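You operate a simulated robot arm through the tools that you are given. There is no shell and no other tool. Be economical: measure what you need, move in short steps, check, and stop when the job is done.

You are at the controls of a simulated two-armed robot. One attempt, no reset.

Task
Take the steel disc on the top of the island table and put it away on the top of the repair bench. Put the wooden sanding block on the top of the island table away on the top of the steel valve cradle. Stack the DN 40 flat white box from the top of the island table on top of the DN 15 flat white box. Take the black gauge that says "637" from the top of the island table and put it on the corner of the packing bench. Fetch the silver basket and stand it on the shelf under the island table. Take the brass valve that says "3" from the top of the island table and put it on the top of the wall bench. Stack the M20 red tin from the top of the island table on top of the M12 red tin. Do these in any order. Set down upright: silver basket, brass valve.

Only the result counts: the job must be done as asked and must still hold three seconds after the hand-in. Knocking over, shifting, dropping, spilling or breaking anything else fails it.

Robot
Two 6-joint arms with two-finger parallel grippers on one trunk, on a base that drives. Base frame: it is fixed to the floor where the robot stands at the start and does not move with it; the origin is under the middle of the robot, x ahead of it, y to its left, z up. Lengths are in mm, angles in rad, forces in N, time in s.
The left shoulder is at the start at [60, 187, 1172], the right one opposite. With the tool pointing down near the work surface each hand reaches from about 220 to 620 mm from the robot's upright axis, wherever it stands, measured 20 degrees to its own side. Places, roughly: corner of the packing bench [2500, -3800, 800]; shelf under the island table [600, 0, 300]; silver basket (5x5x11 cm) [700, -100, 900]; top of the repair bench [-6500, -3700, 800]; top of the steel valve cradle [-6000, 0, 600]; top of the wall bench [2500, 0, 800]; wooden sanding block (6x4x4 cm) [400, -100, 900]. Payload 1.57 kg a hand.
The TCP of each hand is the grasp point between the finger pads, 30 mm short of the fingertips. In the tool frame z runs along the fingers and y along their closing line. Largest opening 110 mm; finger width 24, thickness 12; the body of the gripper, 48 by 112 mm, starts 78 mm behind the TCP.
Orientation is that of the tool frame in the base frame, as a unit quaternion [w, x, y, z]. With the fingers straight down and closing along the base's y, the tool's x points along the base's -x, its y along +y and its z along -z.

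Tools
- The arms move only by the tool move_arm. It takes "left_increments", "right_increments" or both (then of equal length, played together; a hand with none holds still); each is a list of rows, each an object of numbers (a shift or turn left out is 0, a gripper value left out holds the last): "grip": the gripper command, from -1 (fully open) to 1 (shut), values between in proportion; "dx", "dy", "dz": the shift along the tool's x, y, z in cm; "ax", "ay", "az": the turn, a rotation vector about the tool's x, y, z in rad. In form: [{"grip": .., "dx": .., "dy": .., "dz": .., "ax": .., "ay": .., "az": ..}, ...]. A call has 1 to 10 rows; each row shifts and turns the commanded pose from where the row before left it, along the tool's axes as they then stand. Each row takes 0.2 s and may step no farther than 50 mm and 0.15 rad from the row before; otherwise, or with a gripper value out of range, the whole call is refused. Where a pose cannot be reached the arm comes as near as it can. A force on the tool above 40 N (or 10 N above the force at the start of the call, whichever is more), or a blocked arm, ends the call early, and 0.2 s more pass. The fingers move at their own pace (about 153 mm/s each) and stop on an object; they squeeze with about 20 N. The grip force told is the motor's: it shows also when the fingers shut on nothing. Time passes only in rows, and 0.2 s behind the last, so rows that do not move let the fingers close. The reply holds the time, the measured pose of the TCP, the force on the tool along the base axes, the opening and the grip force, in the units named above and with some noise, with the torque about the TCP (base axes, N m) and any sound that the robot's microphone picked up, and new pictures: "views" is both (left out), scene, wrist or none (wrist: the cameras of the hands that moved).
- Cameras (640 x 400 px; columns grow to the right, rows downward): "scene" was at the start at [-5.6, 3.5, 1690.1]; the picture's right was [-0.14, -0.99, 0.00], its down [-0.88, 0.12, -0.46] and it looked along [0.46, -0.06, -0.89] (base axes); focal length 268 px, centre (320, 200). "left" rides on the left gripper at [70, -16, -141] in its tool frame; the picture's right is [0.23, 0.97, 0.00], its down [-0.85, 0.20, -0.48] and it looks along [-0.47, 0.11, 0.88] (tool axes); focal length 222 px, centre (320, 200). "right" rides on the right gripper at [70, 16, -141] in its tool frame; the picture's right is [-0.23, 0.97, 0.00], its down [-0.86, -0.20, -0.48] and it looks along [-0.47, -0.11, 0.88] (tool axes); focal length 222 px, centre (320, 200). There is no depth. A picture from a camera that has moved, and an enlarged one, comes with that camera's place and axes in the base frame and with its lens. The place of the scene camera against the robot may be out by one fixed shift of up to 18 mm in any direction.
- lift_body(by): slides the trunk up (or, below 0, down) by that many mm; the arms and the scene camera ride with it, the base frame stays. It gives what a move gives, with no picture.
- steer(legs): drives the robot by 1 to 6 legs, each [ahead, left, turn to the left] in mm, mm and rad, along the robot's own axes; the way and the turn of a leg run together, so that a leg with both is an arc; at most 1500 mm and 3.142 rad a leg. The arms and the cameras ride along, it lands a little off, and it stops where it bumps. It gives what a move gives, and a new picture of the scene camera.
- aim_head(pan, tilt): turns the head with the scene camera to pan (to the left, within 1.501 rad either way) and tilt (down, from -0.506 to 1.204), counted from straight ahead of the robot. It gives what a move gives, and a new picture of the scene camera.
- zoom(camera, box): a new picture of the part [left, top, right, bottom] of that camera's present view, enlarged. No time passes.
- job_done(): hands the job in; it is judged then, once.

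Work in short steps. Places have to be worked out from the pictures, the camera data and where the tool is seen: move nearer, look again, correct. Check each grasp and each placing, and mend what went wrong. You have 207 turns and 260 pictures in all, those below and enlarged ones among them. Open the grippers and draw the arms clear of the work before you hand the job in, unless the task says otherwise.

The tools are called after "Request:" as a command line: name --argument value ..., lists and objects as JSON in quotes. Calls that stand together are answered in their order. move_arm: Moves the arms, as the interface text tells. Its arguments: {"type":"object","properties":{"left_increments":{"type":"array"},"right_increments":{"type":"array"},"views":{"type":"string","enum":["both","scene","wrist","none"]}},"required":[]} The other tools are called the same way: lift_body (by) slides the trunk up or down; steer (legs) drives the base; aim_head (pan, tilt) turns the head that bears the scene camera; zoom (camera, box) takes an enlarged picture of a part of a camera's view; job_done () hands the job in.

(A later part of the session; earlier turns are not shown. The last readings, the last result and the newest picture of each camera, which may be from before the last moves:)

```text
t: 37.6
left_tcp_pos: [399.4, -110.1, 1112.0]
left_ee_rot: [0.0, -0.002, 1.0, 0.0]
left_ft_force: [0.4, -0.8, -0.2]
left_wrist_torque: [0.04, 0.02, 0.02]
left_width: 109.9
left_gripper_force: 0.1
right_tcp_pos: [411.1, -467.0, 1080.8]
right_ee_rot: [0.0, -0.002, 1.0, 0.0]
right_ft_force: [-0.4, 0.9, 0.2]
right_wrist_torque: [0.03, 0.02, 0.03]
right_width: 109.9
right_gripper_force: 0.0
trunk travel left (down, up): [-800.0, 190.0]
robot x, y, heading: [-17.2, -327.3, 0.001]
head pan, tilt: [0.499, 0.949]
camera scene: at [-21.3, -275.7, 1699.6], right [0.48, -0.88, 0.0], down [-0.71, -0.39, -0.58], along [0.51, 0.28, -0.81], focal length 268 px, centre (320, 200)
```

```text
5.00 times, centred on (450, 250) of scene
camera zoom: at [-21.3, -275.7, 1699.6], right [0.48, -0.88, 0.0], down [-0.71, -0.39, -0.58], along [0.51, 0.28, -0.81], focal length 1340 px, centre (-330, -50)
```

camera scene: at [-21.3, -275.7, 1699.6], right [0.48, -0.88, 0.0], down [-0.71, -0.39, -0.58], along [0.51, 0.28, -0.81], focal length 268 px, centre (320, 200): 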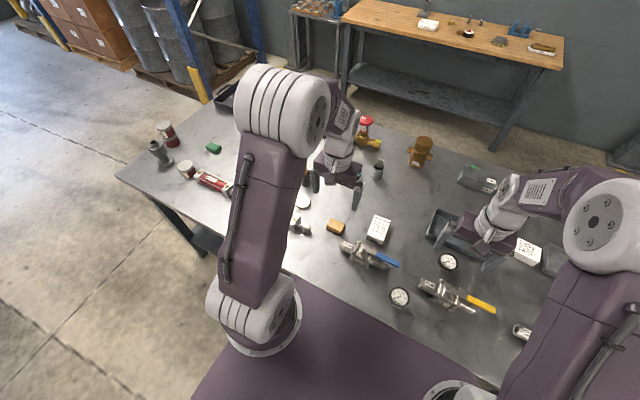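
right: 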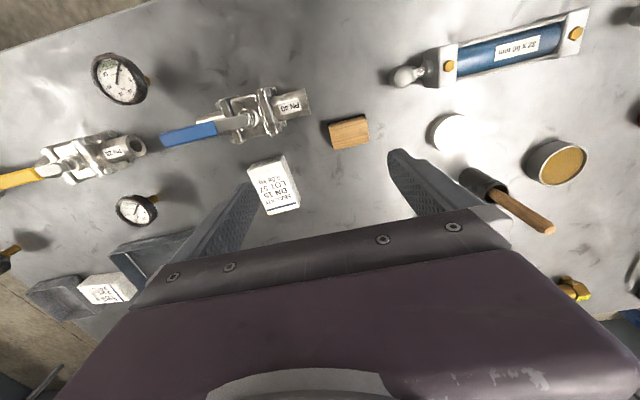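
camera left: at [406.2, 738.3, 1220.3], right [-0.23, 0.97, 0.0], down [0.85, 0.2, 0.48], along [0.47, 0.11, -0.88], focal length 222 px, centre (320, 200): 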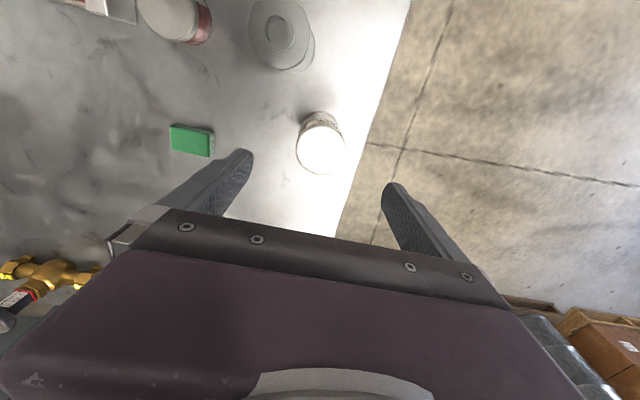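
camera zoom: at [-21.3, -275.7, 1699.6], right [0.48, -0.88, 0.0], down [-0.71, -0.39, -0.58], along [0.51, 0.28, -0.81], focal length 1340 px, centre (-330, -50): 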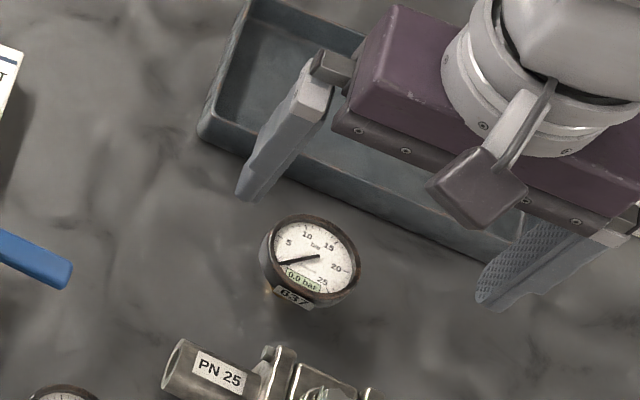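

Row too long; I split it.

Request:
move_arm --right_increments '[{"dx": -3.7, "dy": -0.9, "dz": 3}, {"dx": -3.7, "dy": -0.9, "dz": 3}, {"dz": 4}, {"dz": 1}]' --views "wrist"

Request:
zoom --camera "scene" --box '[400, 210, 500, 290]'

```text
t: 38.6
left_tcp_pos: [398.7, -111.2, 1113.0]
left_ee_rot: [0.0, -0.002, 1.0, 0.0]
left_ft_force: [0.1, 0.4, 0.3]
left_wrist_torque: [-0.01, 0.0, 0.02]
left_width: 110.1
left_gripper_force: 0.1
right_tcp_pos: [486.8, -487.6, 972.3]
right_ee_rot: [-0.001, -0.003, 1.0, 0.0]
right_ft_force: [0.1, -0.4, 0.0]
right_wrist_torque: [0.0, 0.0, 0.01]
right_width: 110.2
right_gripper_force: 0.0
trunk travel left (down, up): [-800.0, 190.0]
robot x, y, heading: [-15.5, -326.4, 0.005]
head pan, tilt: [0.499, 0.949]
camera right: at [417.0, -471.0, 1113.6], right [0.22, 0.97, 0.0], down [0.86, -0.2, 0.48], along [0.47, -0.11, -0.88], focal length 222 px, centre (320, 200)
```

right: 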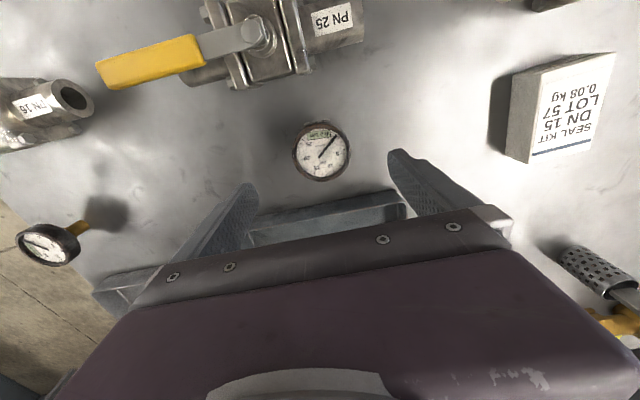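

```text
5.00 times, centred on (450, 250) of scene
camera zoom: at [-21.0, -276.3, 1699.6], right [0.48, -0.88, 0.0], down [-0.71, -0.39, -0.58], along [0.51, 0.28, -0.81], focal length 1340 px, centre (-330, -50)
```

zoom: 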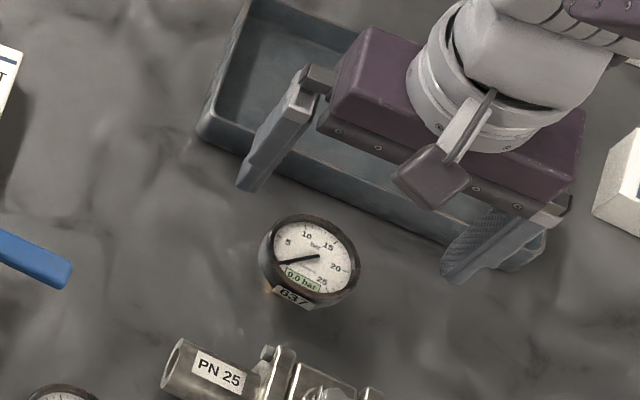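

Triangulation gives the dial at ≈(477,-483,~895), Ø≈55. Lower around it and grip.

Request:
move_arm --right_increments '[{"dx": 1.0, "dy": 0.4, "dz": 3}, {"dz": 2}]' --views "wrist"

Request:
zoom --camera "scene" --box '[400, 210, 500, 290]'

```text
t: 39.2
left_tcp_pos: [399.5, -111.0, 1111.6]
left_ee_rot: [0.0, -0.001, 1.0, 0.0]
left_ft_force: [0.0, 0.0, 1.1]
left_wrist_torque: [0.02, 0.01, 0.0]
left_width: 110.0
left_gripper_force: 0.1
right_tcp_pos: [475.7, -481.0, 920.5]
right_ee_rot: [-0.001, -0.002, 1.0, 0.001]
right_ft_force: [0.3, -0.9, 0.6]
right_wrist_torque: [0.0, -0.01, 0.01]
right_width: 109.9
right_gripper_force: 0.0
trunk travel left (down, up): [-800.0, 190.0]
robot x, y, heading: [-15.0, -321.8, 0.003]
head pan, tilt: [0.499, 0.949]
camera right: at [406.3, -466.2, 1062.0], right [0.22, 0.97, 0.0], down [0.86, -0.2, 0.48], along [0.47, -0.11, -0.88], focal length 222 px, centre (320, 200)
```

right: 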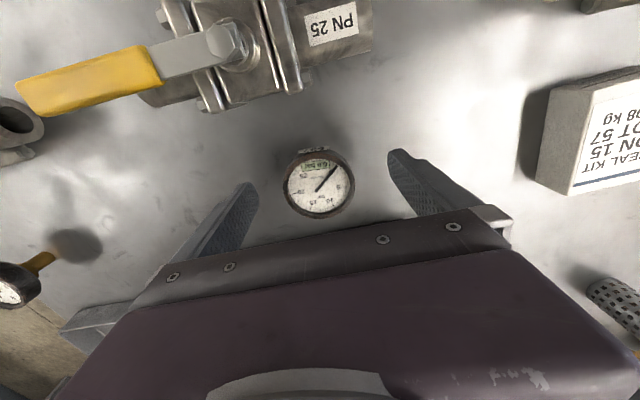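

```text
5.00 times, centred on (450, 250) of scene
camera zoom: at [-20.4, -276.7, 1699.6], right [0.48, -0.88, 0.0], down [-0.71, -0.39, -0.58], along [0.51, 0.28, -0.81], focal length 1340 px, centre (-330, -50)
```

zoom: 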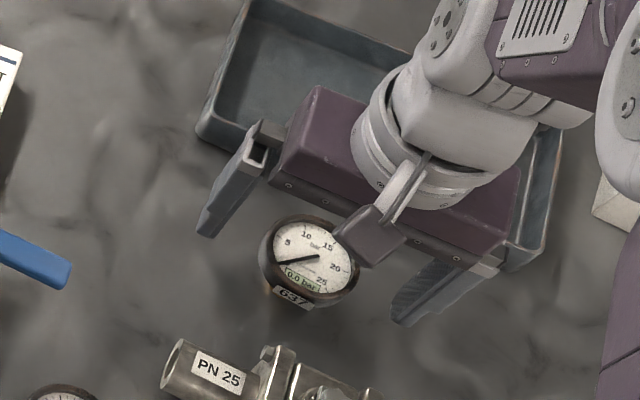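

Request:
move_arm --right_increments '[{"dx": -0.4, "dy": -0.2, "dz": 1.5}, {"dz": 1.2}, {"grip": 1}, {"grip": 1}, {"grip": 1}]' --views "wrist"

Request:
zoom --camera "scene" --box '[400, 210, 500, 290]'

```text
t: 40.4
left_tcp_pos: [399.1, -111.5, 1111.7]
left_ee_rot: [0.001, -0.002, 1.0, -0.001]
left_ft_force: [-0.1, 0.7, 0.4]
left_wrist_torque: [-0.01, -0.02, 0.01]
left_width: 110.0
left_gripper_force: 0.0
right_tcp_pos: [480.4, -483.7, 893.9]
right_ee_rot: [0.001, -0.002, 1.0, -0.001]
right_ft_force: [0.1, 0.1, 0.4]
right_wrist_torque: [0.0, 0.01, 0.01]
right_width: 57.3
right_gripper_force: 20.0
trunk travel left (down, up): [-800.0, 190.0]
robot x, y, heading: [-14.0, -320.9, 0.005]
head pan, tilt: [0.499, 0.949]
camera right: at [410.2, -468.2, 1035.4], right [0.22, 0.97, 0.0], down [0.86, -0.2, 0.48], along [0.47, -0.11, -0.88], focal length 222 px, centre (320, 200)
```

right: 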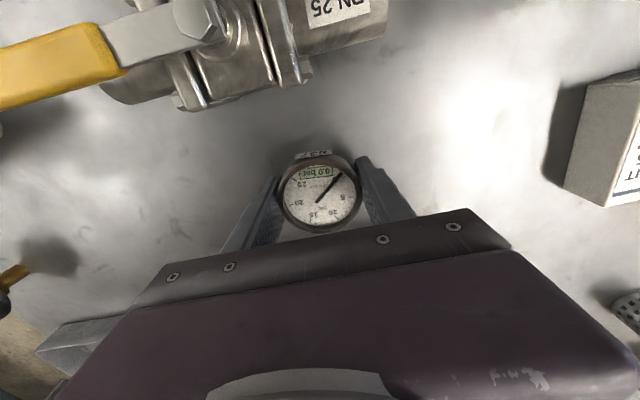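

```text
5.00 times, centred on (450, 250) of scene
camera zoom: at [-20.9, -276.7, 1699.6], right [0.48, -0.88, 0.0], down [-0.71, -0.39, -0.58], along [0.51, 0.28, -0.81], focal length 1340 px, centre (-330, -50)
```

zoom: 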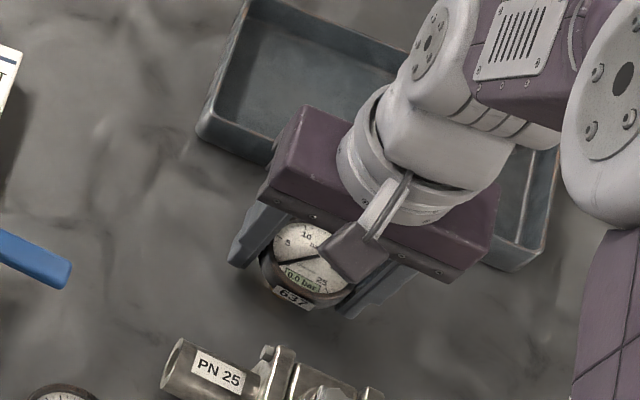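

Gauge gripped (57 mm). Lift it, then drive around the right end of the table.

Request:
move_arm --right_increments '[{"dz": -2}, {"dz": -5}, {"dz": -5}, {"dz": -5}, {"dx": 4, "dz": -3}]' --views "wrist"

Request:
aim_head --pan 0 --tilt 0.5

Request:
steer --legs '[[-100, 0, 0], [0, -1120, 0], [1400, 0, 0]]'

```text
t: 41.6
left_tcp_pos: [396.0, -111.0, 1114.4]
left_ee_rot: [0.001, -0.001, 1.0, 0.0]
left_ft_force: [-0.9, -0.1, -0.7]
left_wrist_torque: [0.0, -0.02, -0.02]
left_width: 110.1
left_gripper_force: 0.1
right_tcp_pos: [441.2, -488.5, 1095.8]
right_ee_rot: [0.001, -0.003, 1.0, 0.0]
right_ft_force: [-0.9, -0.2, -1.1]
right_wrist_torque: [-0.04, -0.03, 0.01]
right_width: 57.4
right_gripper_force: 20.2
trunk travel left (down, up): [-800.0, 190.0]
robot x, y, heading: [-18.9, -325.5, 0.004]
head pan, tilt: [0.499, 0.949]
camera right: at [371.2, -472.3, 1237.2], right [0.22, 0.97, 0.0], down [0.86, -0.2, 0.48], along [0.47, -0.11, -0.88], focal length 222 px, centre (320, 200)
```

right: 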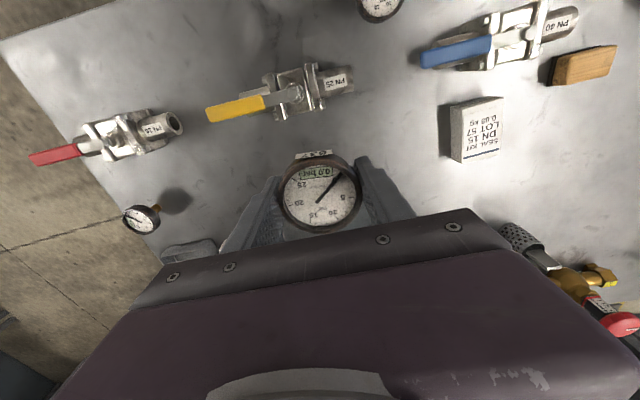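

```text
t: 42.5
left_tcp_pos: [399.9, -112.9, 1112.0]
left_ee_rot: [0.0, -0.001, 1.0, 0.0]
left_ft_force: [0.5, 0.6, -0.2]
left_wrist_torque: [0.0, -0.01, -0.02]
left_width: 110.5
left_gripper_force: 0.1
right_tcp_pos: [444.8, -488.7, 1093.5]
right_ee_rot: [-0.002, -0.003, 1.0, 0.0]
right_ft_force: [0.2, 1.2, -1.5]
right_wrist_torque: [0.01, 0.04, 0.0]
right_width: 57.3
right_gripper_force: 19.7
trunk travel left (down, up): [-800.0, 190.0]
robot x, y, heading: [-18.5, -324.8, -0.0]
head pan, tilt: [0.0, 0.499]
camera scene: at [7.1, -311.3, 1737.0], right [0.01, -1.0, 0.0], down [-0.48, 0.0, -0.88], along [0.88, 0.0, -0.48], focal length 268 px, centre (320, 200)
```

scene: 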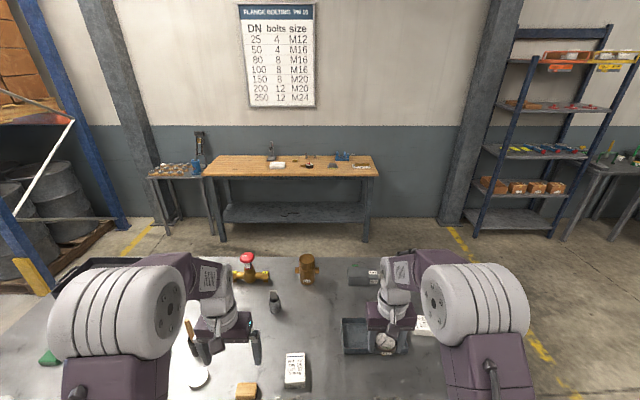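

```text
t: 55.7
left_tcp_pos: [1720.6, -1188.1, 1112.2]
left_ee_rot: [0.0, -0.017, 1.0, 0.0]
left_ft_force: [-0.6, -0.4, -0.9]
left_wrist_torque: [-0.01, -0.03, -0.01]
left_width: 109.9
left_gripper_force: 0.0
right_tcp_pos: [1777.2, -1562.7, 1095.0]
right_ee_rot: [-0.001, -0.018, 1.0, 0.0]
right_ft_force: [0.0, -0.5, -0.6]
right_wrist_torque: [0.03, -0.02, -0.01]
right_width: 57.6
right_gripper_force: 19.7
trunk travel left (down, up): [-800.0, 190.0]
robot x, y, heading: [1314.6, -1412.4, 0.034]
head pan, tilt: [0.0, 0.499]
camera scene: at [1334.6, -1399.4, 1737.1], right [0.04, -1.0, 0.0], down [-0.48, -0.02, -0.88], along [0.88, 0.03, -0.48], focal length 268 px, centre (320, 200)
```

scene: 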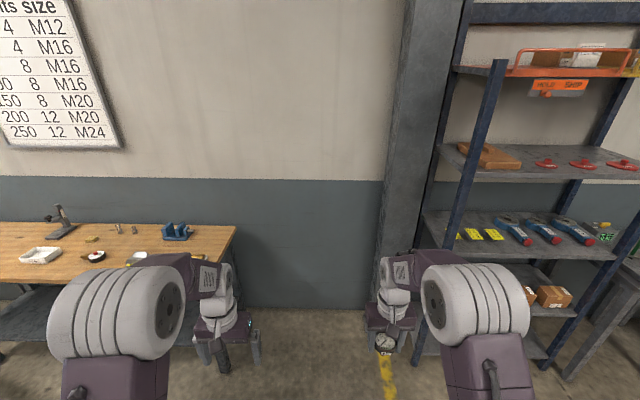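

Nothing in the way. I go to the packing bench first with the gauge: turn right and look along the way.

Request:
steer --legs '[[0, 0, -1.3]]'

```text
t: 59.2
left_tcp_pos: [1648.2, -1736.6, 1112.1]
left_ee_rot: [0.001, 0.58, 0.815, 0.0]
left_ft_force: [0.2, -0.1, -0.6]
left_wrist_torque: [-0.02, 0.03, 0.0]
left_width: 109.9
left_gripper_force: 0.1
right_tcp_pos: [1306.3, -1900.3, 1094.0]
right_ee_rot: [0.0, 0.579, 0.815, 0.0]
right_ft_force: [-0.3, 0.1, -2.0]
right_wrist_torque: [-0.04, 0.04, -0.03]
right_width: 57.4
right_gripper_force: 20.0
trunk travel left (down, up): [-800.0, 190.0]
robot x, y, heading: [1312.0, -1413.2, -1.235]
head pan, tilt: [0.0, 0.499]
camera scene: at [1314.4, -1430.0, 1737.1], right [-0.94, -0.33, 0.0], down [-0.16, 0.45, -0.88], along [0.29, -0.83, -0.48], focal length 268 px, centre (320, 200)
```

scene: 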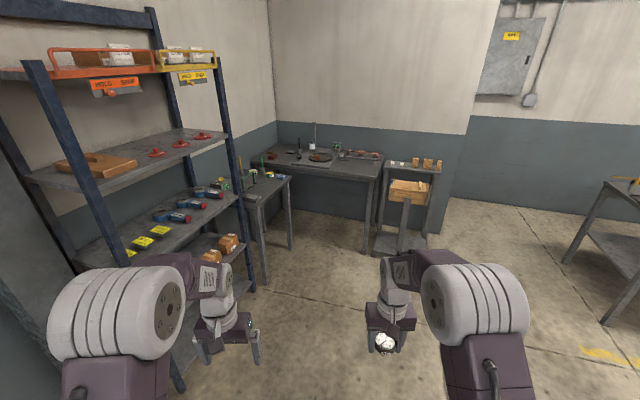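

Request:
zoom --camera "scene" --box '[200, 120, 460, 270]'

```text
2.46 times, centred on (330, 195) of scene
camera zoom: at [1314.4, -1430.0, 1737.1], right [-0.94, -0.33, 0.0], down [-0.16, 0.45, -0.88], along [0.29, -0.83, -0.48], focal length 660 px, centre (295, 212)
```

zoom: 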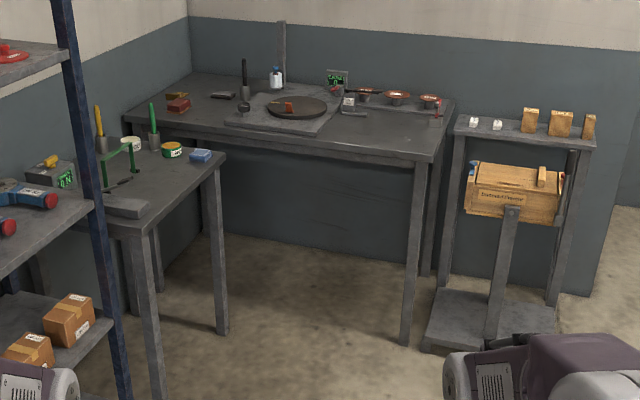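

The packing bench top spans about x 1520–2800, y −4200…−3560; I drive nearer, to about (1850,-2850), to see its corner.

Request:
steer --legs '[[0, 0, -0.336], [1430, 0, 0], [0, 500, 0]]'

Request:
aim_head --pan 0.35 --tilt 0.7

```text
t: 69.8
left_tcp_pos: [2055.4, -3198.8, 1112.2]
left_ee_rot: [0.0, 0.698, 0.716, 0.001]
left_ft_force: [-0.5, -0.2, 0.6]
left_wrist_torque: [0.0, -0.02, 0.03]
left_width: 109.8
left_gripper_force: 0.0
right_tcp_pos: [1678.2, -3252.5, 1093.4]
right_ee_rot: [0.0, 0.697, 0.717, 0.0]
right_ft_force: [-0.1, -0.5, -0.9]
right_wrist_torque: [0.02, 0.01, 0.0]
right_width: 57.2
right_gripper_force: 20.6
trunk travel left (down, up): [-800.0, 190.0]
robot x, y, heading: [1832.6, -2794.5, -1.545]
head pan, tilt: [0.0, 0.499]
camera scene: at [1824.3, -2808.0, 1737.1], right [-1.0, -0.03, 0.0], down [-0.01, 0.48, -0.88], along [0.02, -0.88, -0.48], focal length 268 px, centre (320, 200)
```

scene: 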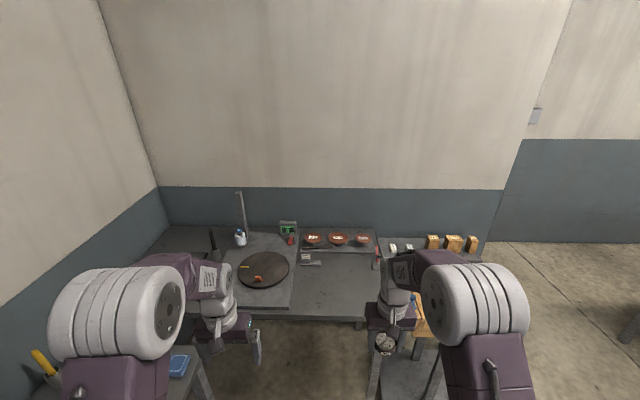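

```text
t: 70.6
left_tcp_pos: [2055.6, -3199.4, 1111.6]
left_ee_rot: [0.0, 0.698, 0.716, 0.0]
left_ft_force: [-0.8, 0.2, -0.3]
left_wrist_torque: [0.04, -0.06, 0.0]
left_width: 109.8
left_gripper_force: 0.1
right_tcp_pos: [1681.1, -3251.8, 1093.9]
right_ee_rot: [0.0, 0.697, 0.717, 0.0]
right_ft_force: [0.2, -0.2, -2.4]
right_wrist_torque: [-0.03, -0.02, 0.0]
right_width: 57.2
right_gripper_force: 20.1
trunk travel left (down, up): [-800.0, 190.0]
robot x, y, heading: [1833.9, -2789.3, -1.54]
head pan, tilt: [0.351, 0.7]
camera scene: at [1855.2, -2795.9, 1719.4], right [-0.93, -0.37, 0.0], down [-0.24, 0.6, -0.77], along [0.28, -0.71, -0.64], focal length 268 px, centre (320, 200)
```

scene: 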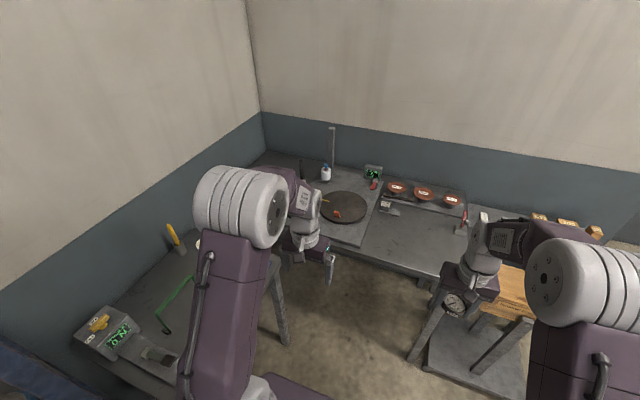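

Request:
zoom --camera "scene" --box '[240, 140, 520, 300]'

Request:
aim_head --pan 0.9 --tilt 0.6

```text
2.29 times, centred on (380, 220) of scene
camera zoom: at [1855.2, -2795.9, 1719.4], right [-0.93, -0.37, 0.0], down [-0.24, 0.6, -0.77], along [0.28, -0.71, -0.64], focal length 613 px, centre (183, 154)
```

zoom: 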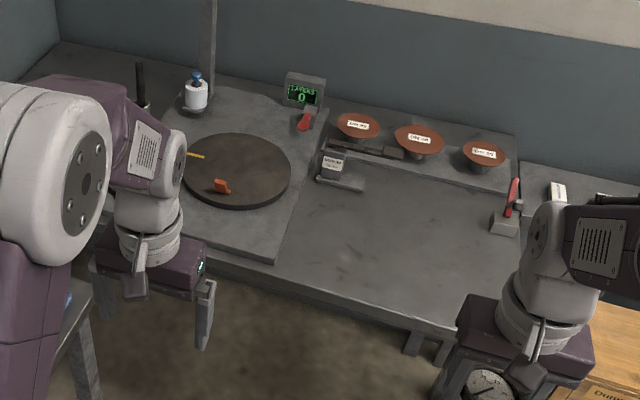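

```text
t: 71.6
left_tcp_pos: [2056.2, -3199.3, 1112.6]
left_ee_rot: [0.001, 0.698, 0.716, -0.001]
left_ft_force: [0.4, -0.1, -0.7]
left_wrist_torque: [-0.02, 0.01, -0.02]
left_width: 110.0
left_gripper_force: 0.0
right_tcp_pos: [1680.2, -3251.8, 1093.5]
right_ee_rot: [-0.001, 0.698, 0.716, 0.0]
right_ft_force: [-0.1, -0.3, -1.7]
right_wrist_torque: [-0.02, 0.0, -0.03]
right_width: 57.1
right_gripper_force: 19.7
trunk travel left (down, up): [-800.0, 190.0]
robot x, y, heading: [1836.4, -2787.8, -1.544]
head pan, tilt: [0.901, 0.6]
camera scene: at [1893.9, -2770.1, 1728.0], right [-0.6, -0.8, 0.0], down [-0.45, 0.34, -0.82], along [0.66, -0.5, -0.57], focal length 268 px, centre (320, 200)
```

scene: 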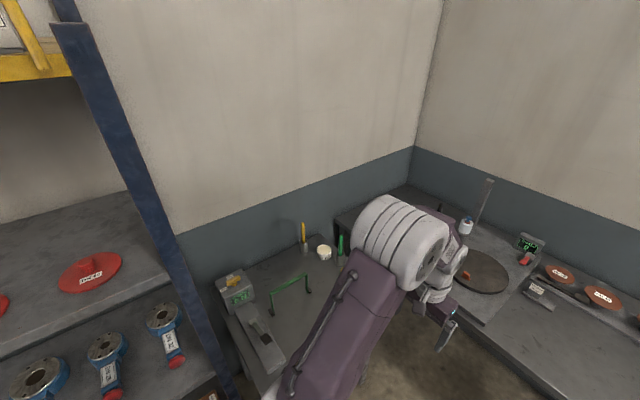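

The target corner of the back bench is left of the scale, around (2500,-3700). I'll raise the trunk for clearance, go to (1770,-3200), face +x and close in so the right hand can reach it.

Request:
lift_body --by 100

Request:
steer --legs '[[410, -80, 0], [0, 0, 1.544], [150, 0, 0]]'

Request:
aim_head --pan -0.7 --tilt 0.8

```text
t: 72.9
left_tcp_pos: [2056.3, -3199.1, 1212.9]
left_ee_rot: [0.0, 0.698, 0.716, 0.0]
left_ft_force: [-0.5, 0.0, 0.5]
left_wrist_torque: [-0.01, 0.0, -0.03]
left_width: 110.1
left_gripper_force: 0.1
right_tcp_pos: [1680.5, -3252.4, 1194.2]
right_ee_rot: [0.0, 0.697, 0.717, 0.0]
right_ft_force: [0.2, 0.3, -2.1]
right_wrist_torque: [0.01, -0.02, 0.0]
right_width: 57.3
right_gripper_force: 20.0
trunk travel left (down, up): [-900.0, 90.0]
robot x, y, heading: [1836.8, -2788.5, -1.547]
head pan, tilt: [0.901, 0.6]
```

```text
t: 80.4
left_tcp_pos: [2316.0, -2966.1, 1213.1]
left_ee_rot: [0.002, -0.023, 1.0, 0.0]
left_ft_force: [-0.2, -0.2, 0.9]
left_wrist_torque: [0.03, -0.04, -0.01]
left_width: 110.0
left_gripper_force: 0.1
right_tcp_pos: [2375.6, -3340.1, 1194.8]
right_ee_rot: [0.0, -0.024, 1.0, 0.0]
right_ft_force: [0.7, 0.2, -1.0]
right_wrist_torque: [-0.01, -0.01, -0.02]
right_width: 57.2
right_gripper_force: 20.2
trunk travel left (down, up): [-900.0, 90.0]
robot x, y, heading: [1912.5, -3194.9, 0.051]
head pan, tilt: [0.901, 0.6]
camera scene: at [1891.5, -3114.9, 1828.0], right [0.81, -0.58, 0.0], down [-0.33, -0.46, -0.83], along [0.48, 0.67, -0.56], focal length 268 px, centre (320, 200)
```

scene: 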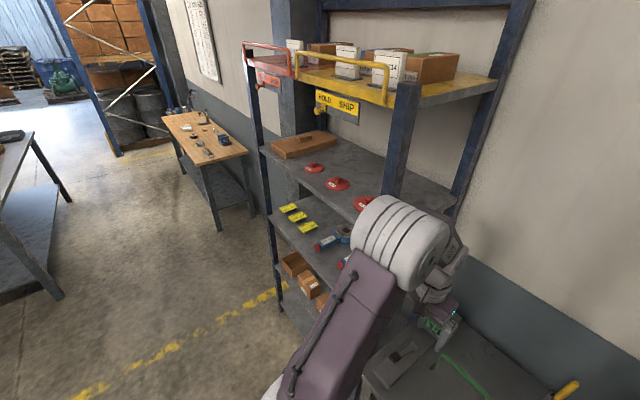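

```text
t: 82.0
left_tcp_pos: [2318.8, -2966.0, 1212.0]
left_ee_rot: [0.0, -0.023, 1.0, 0.0]
left_ft_force: [0.1, -0.2, 0.5]
left_wrist_torque: [-0.03, -0.02, 0.0]
left_width: 110.4
left_gripper_force: 0.1
right_tcp_pos: [2379.5, -3340.5, 1193.2]
right_ee_rot: [-0.001, -0.024, 1.0, 0.0]
right_ft_force: [-0.2, -0.4, -2.3]
right_wrist_torque: [-0.01, -0.01, 0.03]
right_width: 57.2
right_gripper_force: 19.6
trunk travel left (down, up): [-900.0, 90.0]
robot x, y, heading: [1913.0, -3193.0, 0.05]
head pan, tilt: [-0.7, 0.799]
camera scene: at [1908.8, -3235.5, 1811.2], right [-0.61, -0.8, 0.0], down [-0.57, 0.43, -0.7], along [0.55, -0.42, -0.72], focal length 268 px, centre (320, 200)
```

scene: 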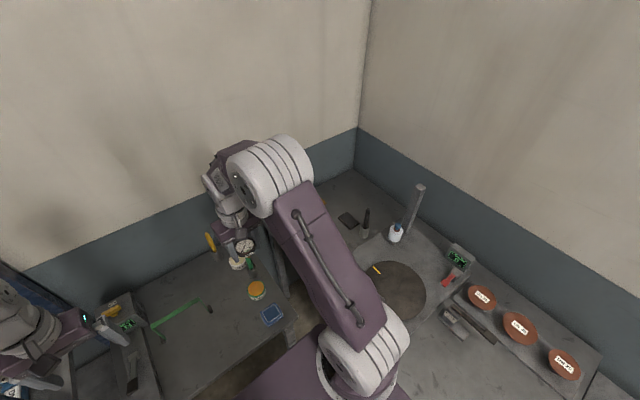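

Free spot is at ≈(2470,-3690), between the scale plate (x<2335), red boxes (≈2650,-3780) and the dark pouch. Close in a little more.

Request:
steer --legs '[[40, -60, -0.05]]'

Request:
move_arm --right_increments '[{"dy": -4.8}, {"dy": -4.8}, {"dy": -4.8}, {"dy": -4.8}, {"dy": -4.8, "dx": -1}]' --views "both"

```text
t: 83.1
left_tcp_pos: [2365.8, -3037.2, 1213.4]
left_ee_rot: [0.003, 0.002, 1.0, -0.003]
left_ft_force: [-0.1, 0.2, 0.5]
left_wrist_torque: [-0.05, -0.06, 0.01]
left_width: 109.9
left_gripper_force: 0.0
right_tcp_pos: [2407.1, -3414.3, 1197.9]
right_ee_rot: [0.001, 0.001, 1.0, -0.003]
right_ft_force: [0.2, 0.2, -2.2]
right_wrist_torque: [-0.07, -0.03, 0.03]
right_width: 57.0
right_gripper_force: 19.6
trunk travel left (down, up): [-900.0, 90.0]
robot x, y, heading: [1952.9, -3254.3, -0.007]
head pan, tilt: [-0.7, 0.799]
camera scene: at [1938.7, -3282.4, 1811.5], right [-0.65, -0.76, 0.0], down [-0.54, 0.46, -0.7], along [0.53, -0.46, -0.71], focal length 268 px, centre (320, 200)
```

scene: 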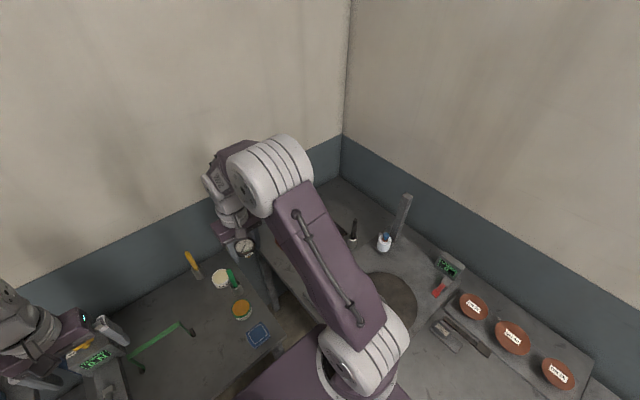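

```text
t: 84.3
left_tcp_pos: [2370.4, -3045.8, 1212.9]
left_ee_rot: [0.0, 0.001, 1.0, 0.001]
left_ft_force: [-0.2, -0.2, -1.0]
left_wrist_torque: [0.01, -0.01, -0.01]
left_width: 109.8
left_gripper_force: 0.1
right_tcp_pos: [2420.9, -3663.3, 1191.7]
right_ee_rot: [-0.001, 0.001, 1.0, 0.001]
right_ft_force: [0.2, 0.1, -2.2]
right_wrist_torque: [0.01, -0.01, 0.01]
right_width: 57.1
right_gripper_force: 19.9
trunk travel left (down, up): [-900.0, 90.0]
robot x, y, heading: [1956.4, -3253.0, -0.006]
head pan, tilt: [-0.7, 0.799]
camera scene: at [1946.1, -3296.2, 1811.1], right [-0.65, -0.76, 0.0], down [-0.55, 0.46, -0.7], along [0.53, -0.45, -0.72], focal length 268 px, centre (320, 200)
camera right: at [2350.8, -3646.6, 1333.9], right [0.23, 0.97, 0.0], down [0.86, -0.2, 0.48], along [0.46, -0.11, -0.88], focal length 222 px, centre (320, 200)
```

scene: 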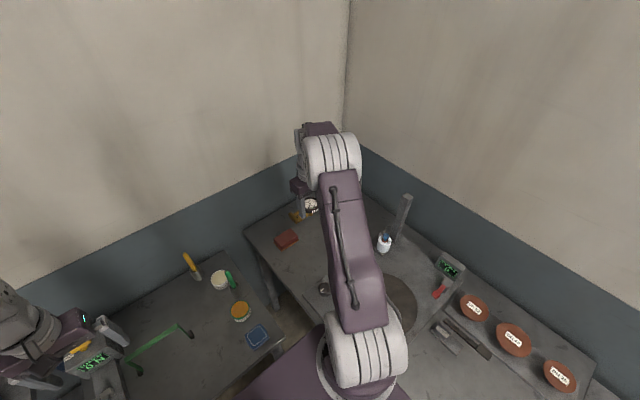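
right: 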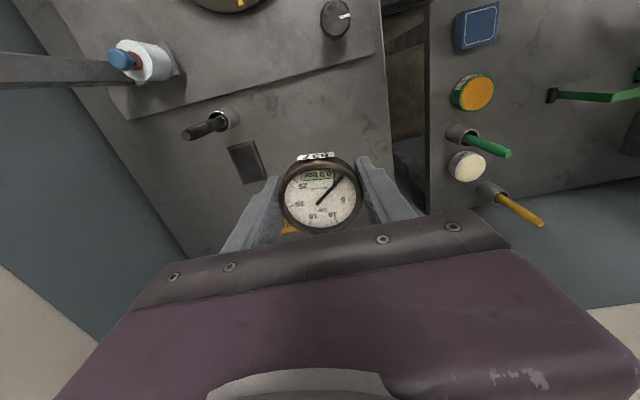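

The spot below the hand is clear. Lower the trunk by 100, then go down with the arm toward (2460,-3680).

Request:
lift_body --by -100

Request:
move_arm --right_increments '[{"dx": -3.5, "dy": -1.5, "dz": 2}, {"dz": 5}, {"dz": 5}, {"dz": 5}]' --views "both"

```text
t: 85.6
left_tcp_pos: [2371.3, -3044.8, 1112.2]
left_ee_rot: [0.0, 0.002, 1.0, 0.0]
left_ft_force: [0.6, 0.7, 0.1]
left_wrist_torque: [-0.05, 0.0, -0.04]
left_width: 110.0
left_gripper_force: 0.0
right_tcp_pos: [2420.2, -3661.6, 1093.4]
right_ee_rot: [0.001, 0.001, 1.0, 0.001]
right_ft_force: [-0.5, -0.6, -2.0]
right_wrist_torque: [0.0, -0.02, -0.01]
right_width: 56.9
right_gripper_force: 20.1
trunk travel left (down, up): [-800.0, 190.0]
robot x, y, heading: [1953.6, -3255.8, -0.005]
head pan, tilt: [-0.7, 0.799]
```

```text
t: 86.6
left_tcp_pos: [2370.9, -3045.7, 1111.9]
left_ee_rot: [-0.001, 0.002, 1.0, 0.001]
left_ft_force: [0.7, 0.4, -0.1]
left_wrist_torque: [-0.04, 0.04, -0.03]
left_width: 110.1
left_gripper_force: 0.1
right_tcp_pos: [2457.0, -3676.4, 920.3]
right_ee_rot: [-0.001, 0.001, 1.0, 0.0]
right_ft_force: [0.4, -0.4, -1.9]
right_wrist_torque: [0.0, 0.01, 0.0]
right_width: 57.0
right_gripper_force: 20.0
trunk travel left (down, up): [-800.0, 190.0]
robot x, y, heading: [1951.4, -3256.8, -0.004]
head pan, tilt: [-0.7, 0.799]
camera scene: at [1948.7, -3296.6, 1711.1], right [-0.65, -0.76, 0.0], down [-0.55, 0.46, -0.7], along [0.53, -0.45, -0.72], focal length 268 px, centre (320, 200)
camera right: at [2387.6, -3661.2, 1061.8], right [0.23, 0.97, 0.0], down [0.86, -0.2, 0.48], along [0.46, -0.11, -0.88], focal length 222 px, centre (320, 200)
```

scene: 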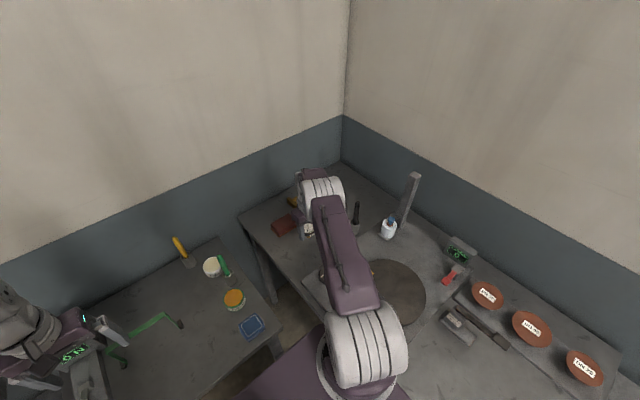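
right: 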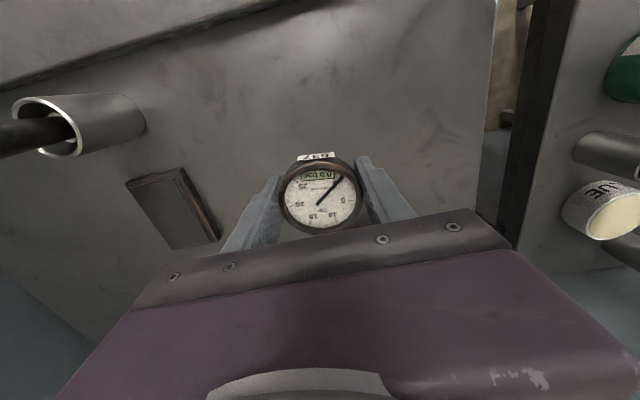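

Clear all around. Lower in small steps until contact.

Request:
move_arm --right_increments '[{"dz": 1.5}, {"dz": 1}, {"dz": 1}, {"dz": 1}, {"dz": 1}, {"dz": 0.7}, {"dz": 0.7}, {"dz": 0.5}, {"dz": 0.5}, {"dz": 0.5}]' --views "wrist"

```text
t: 87.7
left_tcp_pos: [2368.4, -3042.4, 1112.8]
left_ee_rot: [0.0, 0.001, 1.0, -0.001]
left_ft_force: [0.3, 0.6, -0.2]
left_wrist_torque: [0.04, 0.01, 0.03]
left_width: 109.8
left_gripper_force: 0.1
right_tcp_pos: [2455.4, -3675.3, 881.0]
right_ee_rot: [0.0, 0.001, 1.0, -0.001]
right_ft_force: [-8.2, 4.9, 18.8]
right_wrist_torque: [0.66, 0.38, 0.12]
right_width: 56.8
right_gripper_force: 20.1
trunk travel left (down, up): [-800.0, 190.0]
robot x, y, heading: [1951.2, -3255.4, -0.006]
head pan, tilt: [-0.7, 0.799]
stopped in row 5 (right hand): the force on the tool passed its limit (the readings are from after the stop); the commanded pose is now the measured one
camera right: at [2385.8, -3658.6, 1021.6], right [0.23, 0.97, 0.0], down [0.85, -0.2, 0.48], along [0.47, -0.11, -0.88], focal length 222 px, centre (320, 200)
```

right: 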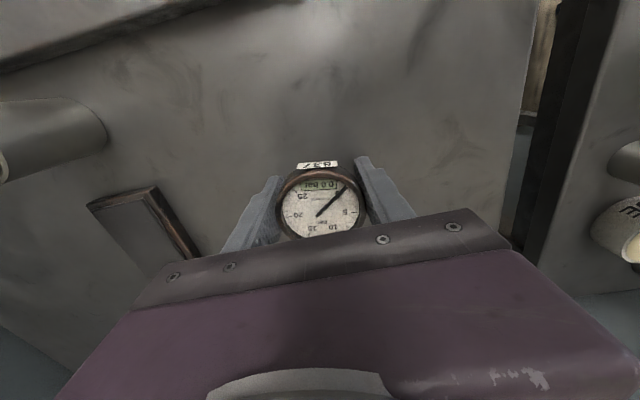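

Contact. Ease up a little, release and rise.

Request:
move_arm --right_increments '[{"dz": -0.2}, {"grip": 0.2}, {"grip": -0.2}, {"grip": -0.5}, {}]' --views "wrist"

```text
t: 88.9
left_tcp_pos: [2368.4, -3044.7, 1112.4]
left_ee_rot: [0.001, 0.002, 1.0, 0.0]
left_ft_force: [-0.5, -0.3, -0.4]
left_wrist_torque: [0.02, 0.0, -0.01]
left_width: 110.0
left_gripper_force: 0.1
right_tcp_pos: [2458.2, -3676.5, 879.7]
right_ee_rot: [0.002, 0.002, 1.0, 0.0]
right_ft_force: [0.7, -3.3, 9.2]
right_wrist_torque: [0.29, 0.1, -0.03]
right_width: 79.4
right_gripper_force: 0.1
trunk travel left (down, up): [-800.0, 190.0]
robot x, y, heading: [1952.2, -3257.3, -0.002]
head pan, tilt: [-0.7, 0.799]
camera right: at [2387.7, -3660.5, 1021.5], right [0.23, 0.97, 0.0], down [0.85, -0.2, 0.48], along [0.47, -0.11, -0.88], focal length 222 px, centre (320, 200)
```

right: 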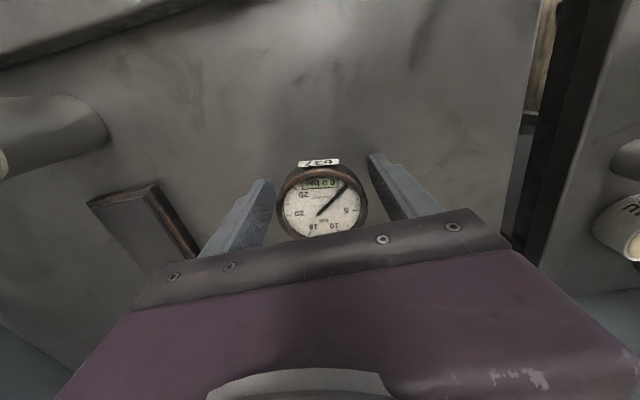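

Request:
move_arm --right_increments '[{"dz": -1}, {"dz": -3}, {"dz": -4}, {"dz": -5}, {"dz": -5, "grip": -1}]' --views "wrist"

Request:
zoom --camera "right" --box '[200, 80, 440, 220]'

```text
t: 90.1
left_tcp_pos: [2368.7, -3045.3, 1112.1]
left_ee_rot: [0.0, 0.002, 1.0, 0.0]
left_ft_force: [-0.4, -1.2, 0.3]
left_wrist_torque: [-0.01, 0.0, 0.0]
left_width: 110.0
left_gripper_force: 0.0
right_tcp_pos: [2455.2, -3673.8, 1060.3]
right_ee_rot: [0.0, 0.001, 1.0, 0.0]
right_ft_force: [0.6, 0.1, 0.8]
right_wrist_torque: [0.0, 0.02, -0.01]
right_width: 109.9
right_gripper_force: 0.0
trunk travel left (down, up): [-800.0, 190.0]
robot x, y, heading: [1952.7, -3250.9, -0.007]
head pan, tilt: [-0.7, 0.799]
camera right: at [2385.7, -3657.4, 1201.5], right [0.23, 0.97, 0.0], down [0.85, -0.2, 0.48], along [0.47, -0.11, -0.88], focal length 222 px, centre (320, 200)
```

right: 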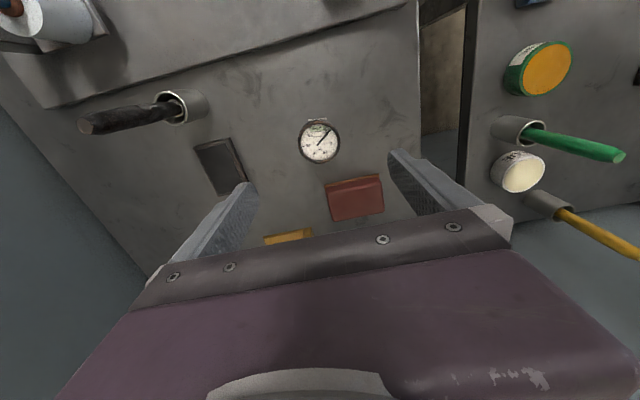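

```text
2.67 times, centred on (320, 150) of right
camera zoom: at [2385.7, -3657.4, 1201.5], right [0.23, 0.97, 0.0], down [0.85, -0.2, 0.48], along [0.47, -0.11, -0.88], focal length 592 px, centre (320, 333)
```

zoom: 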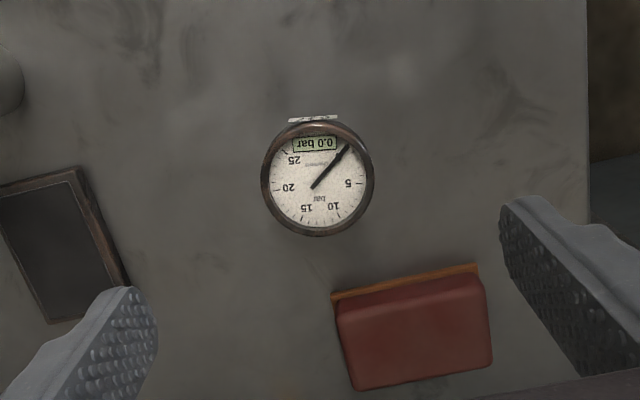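

Gauge is on the bench's corner. Bring the right arm back to a compact pose and drive to the lane between island table and wall bench.

Request:
move_arm --right_increments '[{"dy": 4.5, "dz": -2}, {"dy": 4.9}, {"dy": 4.9}, {"dy": 4.9}, {"dy": 4.9}, {"dx": 4}, {"dx": 4}]' --views "none"

Request:
steer --legs '[[-380, 0, 0], [0, 1300, 0], [0, 1400, 0], [0, 900, 0], [0, 0, 1.57], [0, 0, 1.57]]'

Request:
aim_head --pan 0 --tilt 0.9

```text
t: 91.7
left_tcp_pos: [2369.1, -3045.2, 1113.3]
left_ee_rot: [0.0, 0.002, 1.0, 0.0]
left_ft_force: [0.4, -0.4, 0.9]
left_wrist_torque: [0.0, -0.04, 0.0]
left_width: 109.9
left_gripper_force: 0.0
right_tcp_pos: [2374.4, -3432.8, 1078.3]
right_ee_rot: [0.002, 0.001, 1.0, 0.0]
right_ft_force: [0.6, -0.1, 0.5]
right_wrist_torque: [0.01, 0.0, 0.01]
right_width: 109.9
right_gripper_force: 0.1
trunk travel left (down, up): [-800.0, 190.0]
robot x, y, heading: [1950.7, -3256.0, -0.006]
head pan, tilt: [-0.7, 0.799]
```

```text
t: 118.8
left_tcp_pos: [1184.0, 153.4, 1111.2]
left_ee_rot: [0.0, 1.0, -0.022, 0.0]
left_ft_force: [-0.1, -0.6, -0.2]
left_wrist_torque: [0.01, 0.03, 0.02]
left_width: 110.0
left_gripper_force: 0.0
right_tcp_pos: [1194.2, 542.7, 1076.6]
right_ee_rot: [-0.001, 1.0, -0.022, -0.001]
right_ft_force: [0.0, -0.4, -0.4]
right_wrist_torque: [0.02, -0.01, -0.02]
right_width: 110.1
right_gripper_force: 0.0
trunk travel left (down, up): [-800.0, 190.0]
robot x, y, heading: [1606.2, 344.6, 3.096]
head pan, tilt: [-0.7, 0.799]
camera scene: at [1600.4, 410.4, 1711.1], right [0.68, 0.74, 0.0], down [0.53, -0.49, -0.7], along [-0.51, 0.47, -0.72], focal length 268 px, centre (320, 200)
```

scene: 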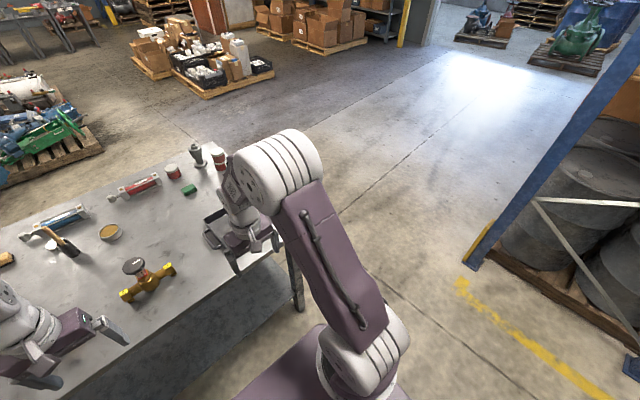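

```text
t: 119.9
left_tcp_pos: [1185.5, 153.7, 1113.3]
left_ee_rot: [0.0, 1.0, -0.023, 0.0]
left_ft_force: [0.0, -0.4, -0.8]
left_wrist_torque: [0.01, 0.03, 0.01]
left_width: 110.0
left_gripper_force: 0.1
right_tcp_pos: [1195.3, 542.7, 1077.5]
right_ee_rot: [0.0, 1.0, -0.022, -0.001]
right_ft_force: [-0.1, 0.6, 0.3]
right_wrist_torque: [0.04, 0.0, 0.01]
right_width: 110.2
right_gripper_force: 0.1
trunk travel left (down, up): [-800.0, 190.0]
robot x, y, heading: [1609.1, 343.7, 3.095]
head pan, tilt: [0.0, 0.901]
camera scene: at [1584.3, 359.2, 1703.2], right [0.05, 1.0, 0.0], down [0.78, -0.04, -0.62], along [-0.62, 0.03, -0.78], focal length 268 px, centre (320, 200)
```

scene: 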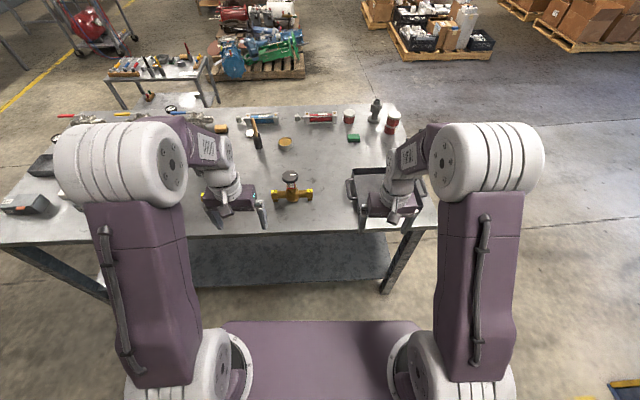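

Zoom on the valve from here, and on the stacked tins for the M12 label.

Request:
zoom --camera "scene" --box '[255, 160, 335, 215]'

Request:
zoom --camera "scene" --box '[330, 90, 430, 150]'

```text
7.27 times, centred on (295, 188) of scene
camera zoom: at [1584.3, 359.2, 1703.2], right [0.05, 1.0, 0.0], down [0.78, -0.04, -0.62], along [-0.62, 0.03, -0.78], focal length 1950 px, centre (502, 291)
```

zoom: 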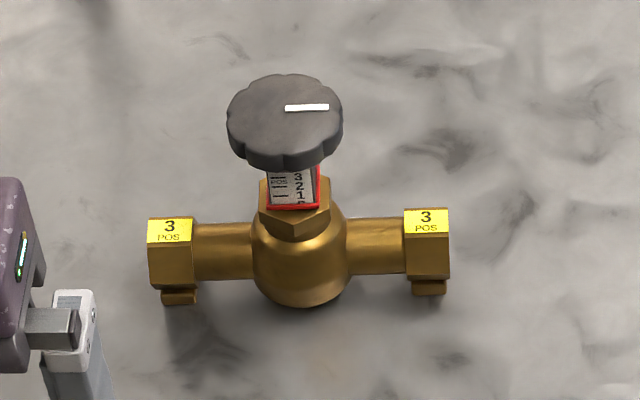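

```text
6.40 times, centred on (380, 120) of scene
camera zoom: at [1584.3, 359.2, 1703.2], right [0.05, 1.0, 0.0], down [0.78, -0.04, -0.62], along [-0.62, 0.03, -0.78], focal length 1716 px, centre (-64, 712)
```

zoom: 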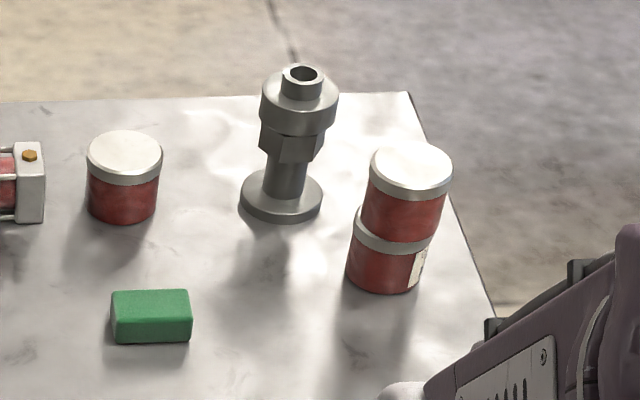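

Valve wheel Ø≈61 mm at ≈(868,277,948). I'll grip it by the handwheel from above. Drive up to the table.

Request:
steer --legs '[[0, 0, 0.046], [290, -100, 0]]'

Request:
move_arm --left_increments '[{"dz": 2}]' --views "wrist"

```text
t: 122.4
left_tcp_pos: [906.4, 224.8, 1112.8]
left_ee_rot: [0.0, 1.0, 0.009, 0.0]
left_ft_force: [0.5, 0.0, 0.3]
left_wrist_torque: [-0.01, 0.02, 0.02]
left_width: 110.0
left_gripper_force: 0.3
right_tcp_pos: [893.7, 613.1, 1077.9]
right_ee_rot: [-0.001, 1.0, 0.01, -0.001]
right_ft_force: [1.0, -0.4, 0.3]
right_wrist_torque: [0.0, 0.01, 0.0]
right_width: 109.9
right_gripper_force: 0.0
trunk travel left (down, up): [-800.0, 190.0]
robot x, y, heading: [1315.8, 445.5, -3.123]
head pan, tilt: [0.0, 0.901]
camera scene: at [1294.5, 455.2, 1703.3], right [-0.02, 1.0, 0.0], down [0.78, 0.01, -0.62], along [-0.62, -0.01, -0.78], focal length 268 px, centre (320, 200)
```

scene: 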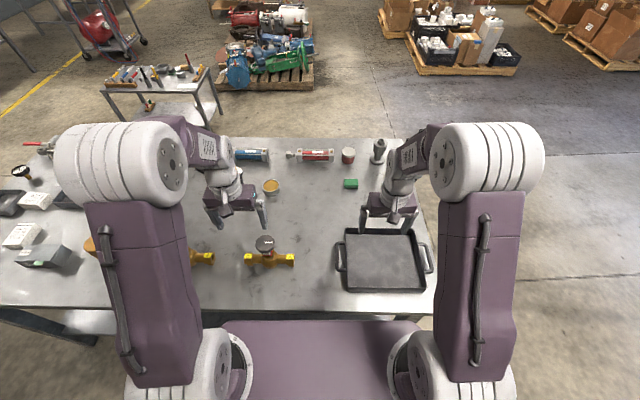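

```text
t: 122.8
left_tcp_pos: [904.3, 224.1, 1092.0]
left_ee_rot: [0.0, 1.0, 0.009, 0.0]
left_ft_force: [-0.3, -0.4, -0.1]
left_wrist_torque: [0.01, -0.03, 0.01]
left_width: 109.8
left_gripper_force: 0.1
right_tcp_pos: [891.3, 612.7, 1077.1]
right_ee_rot: [0.0, 1.0, 0.009, -0.001]
right_ft_force: [0.0, 0.2, -0.4]
right_wrist_torque: [0.06, 0.01, 0.01]
right_width: 110.1
right_gripper_force: 0.1
trunk travel left (down, up): [-800.0, 190.0]
robot x, y, heading: [1320.3, 441.9, -3.127]
head pan, tilt: [0.0, 0.901]
camera left: at [973.2, 240.9, 1233.2], right [0.24, -0.97, 0.0], down [-0.85, -0.21, 0.48], along [-0.46, -0.12, -0.88], focal length 222 px, centre (320, 200)
```

left: 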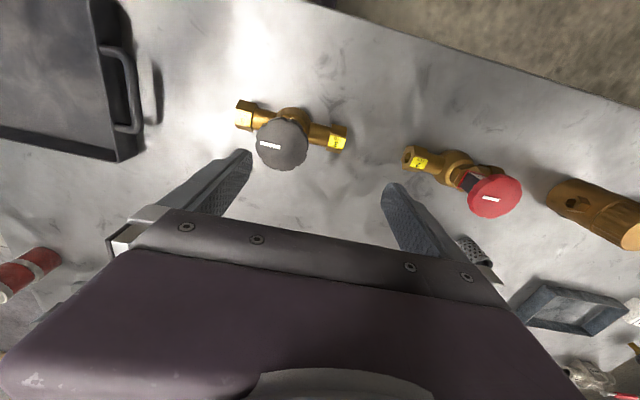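

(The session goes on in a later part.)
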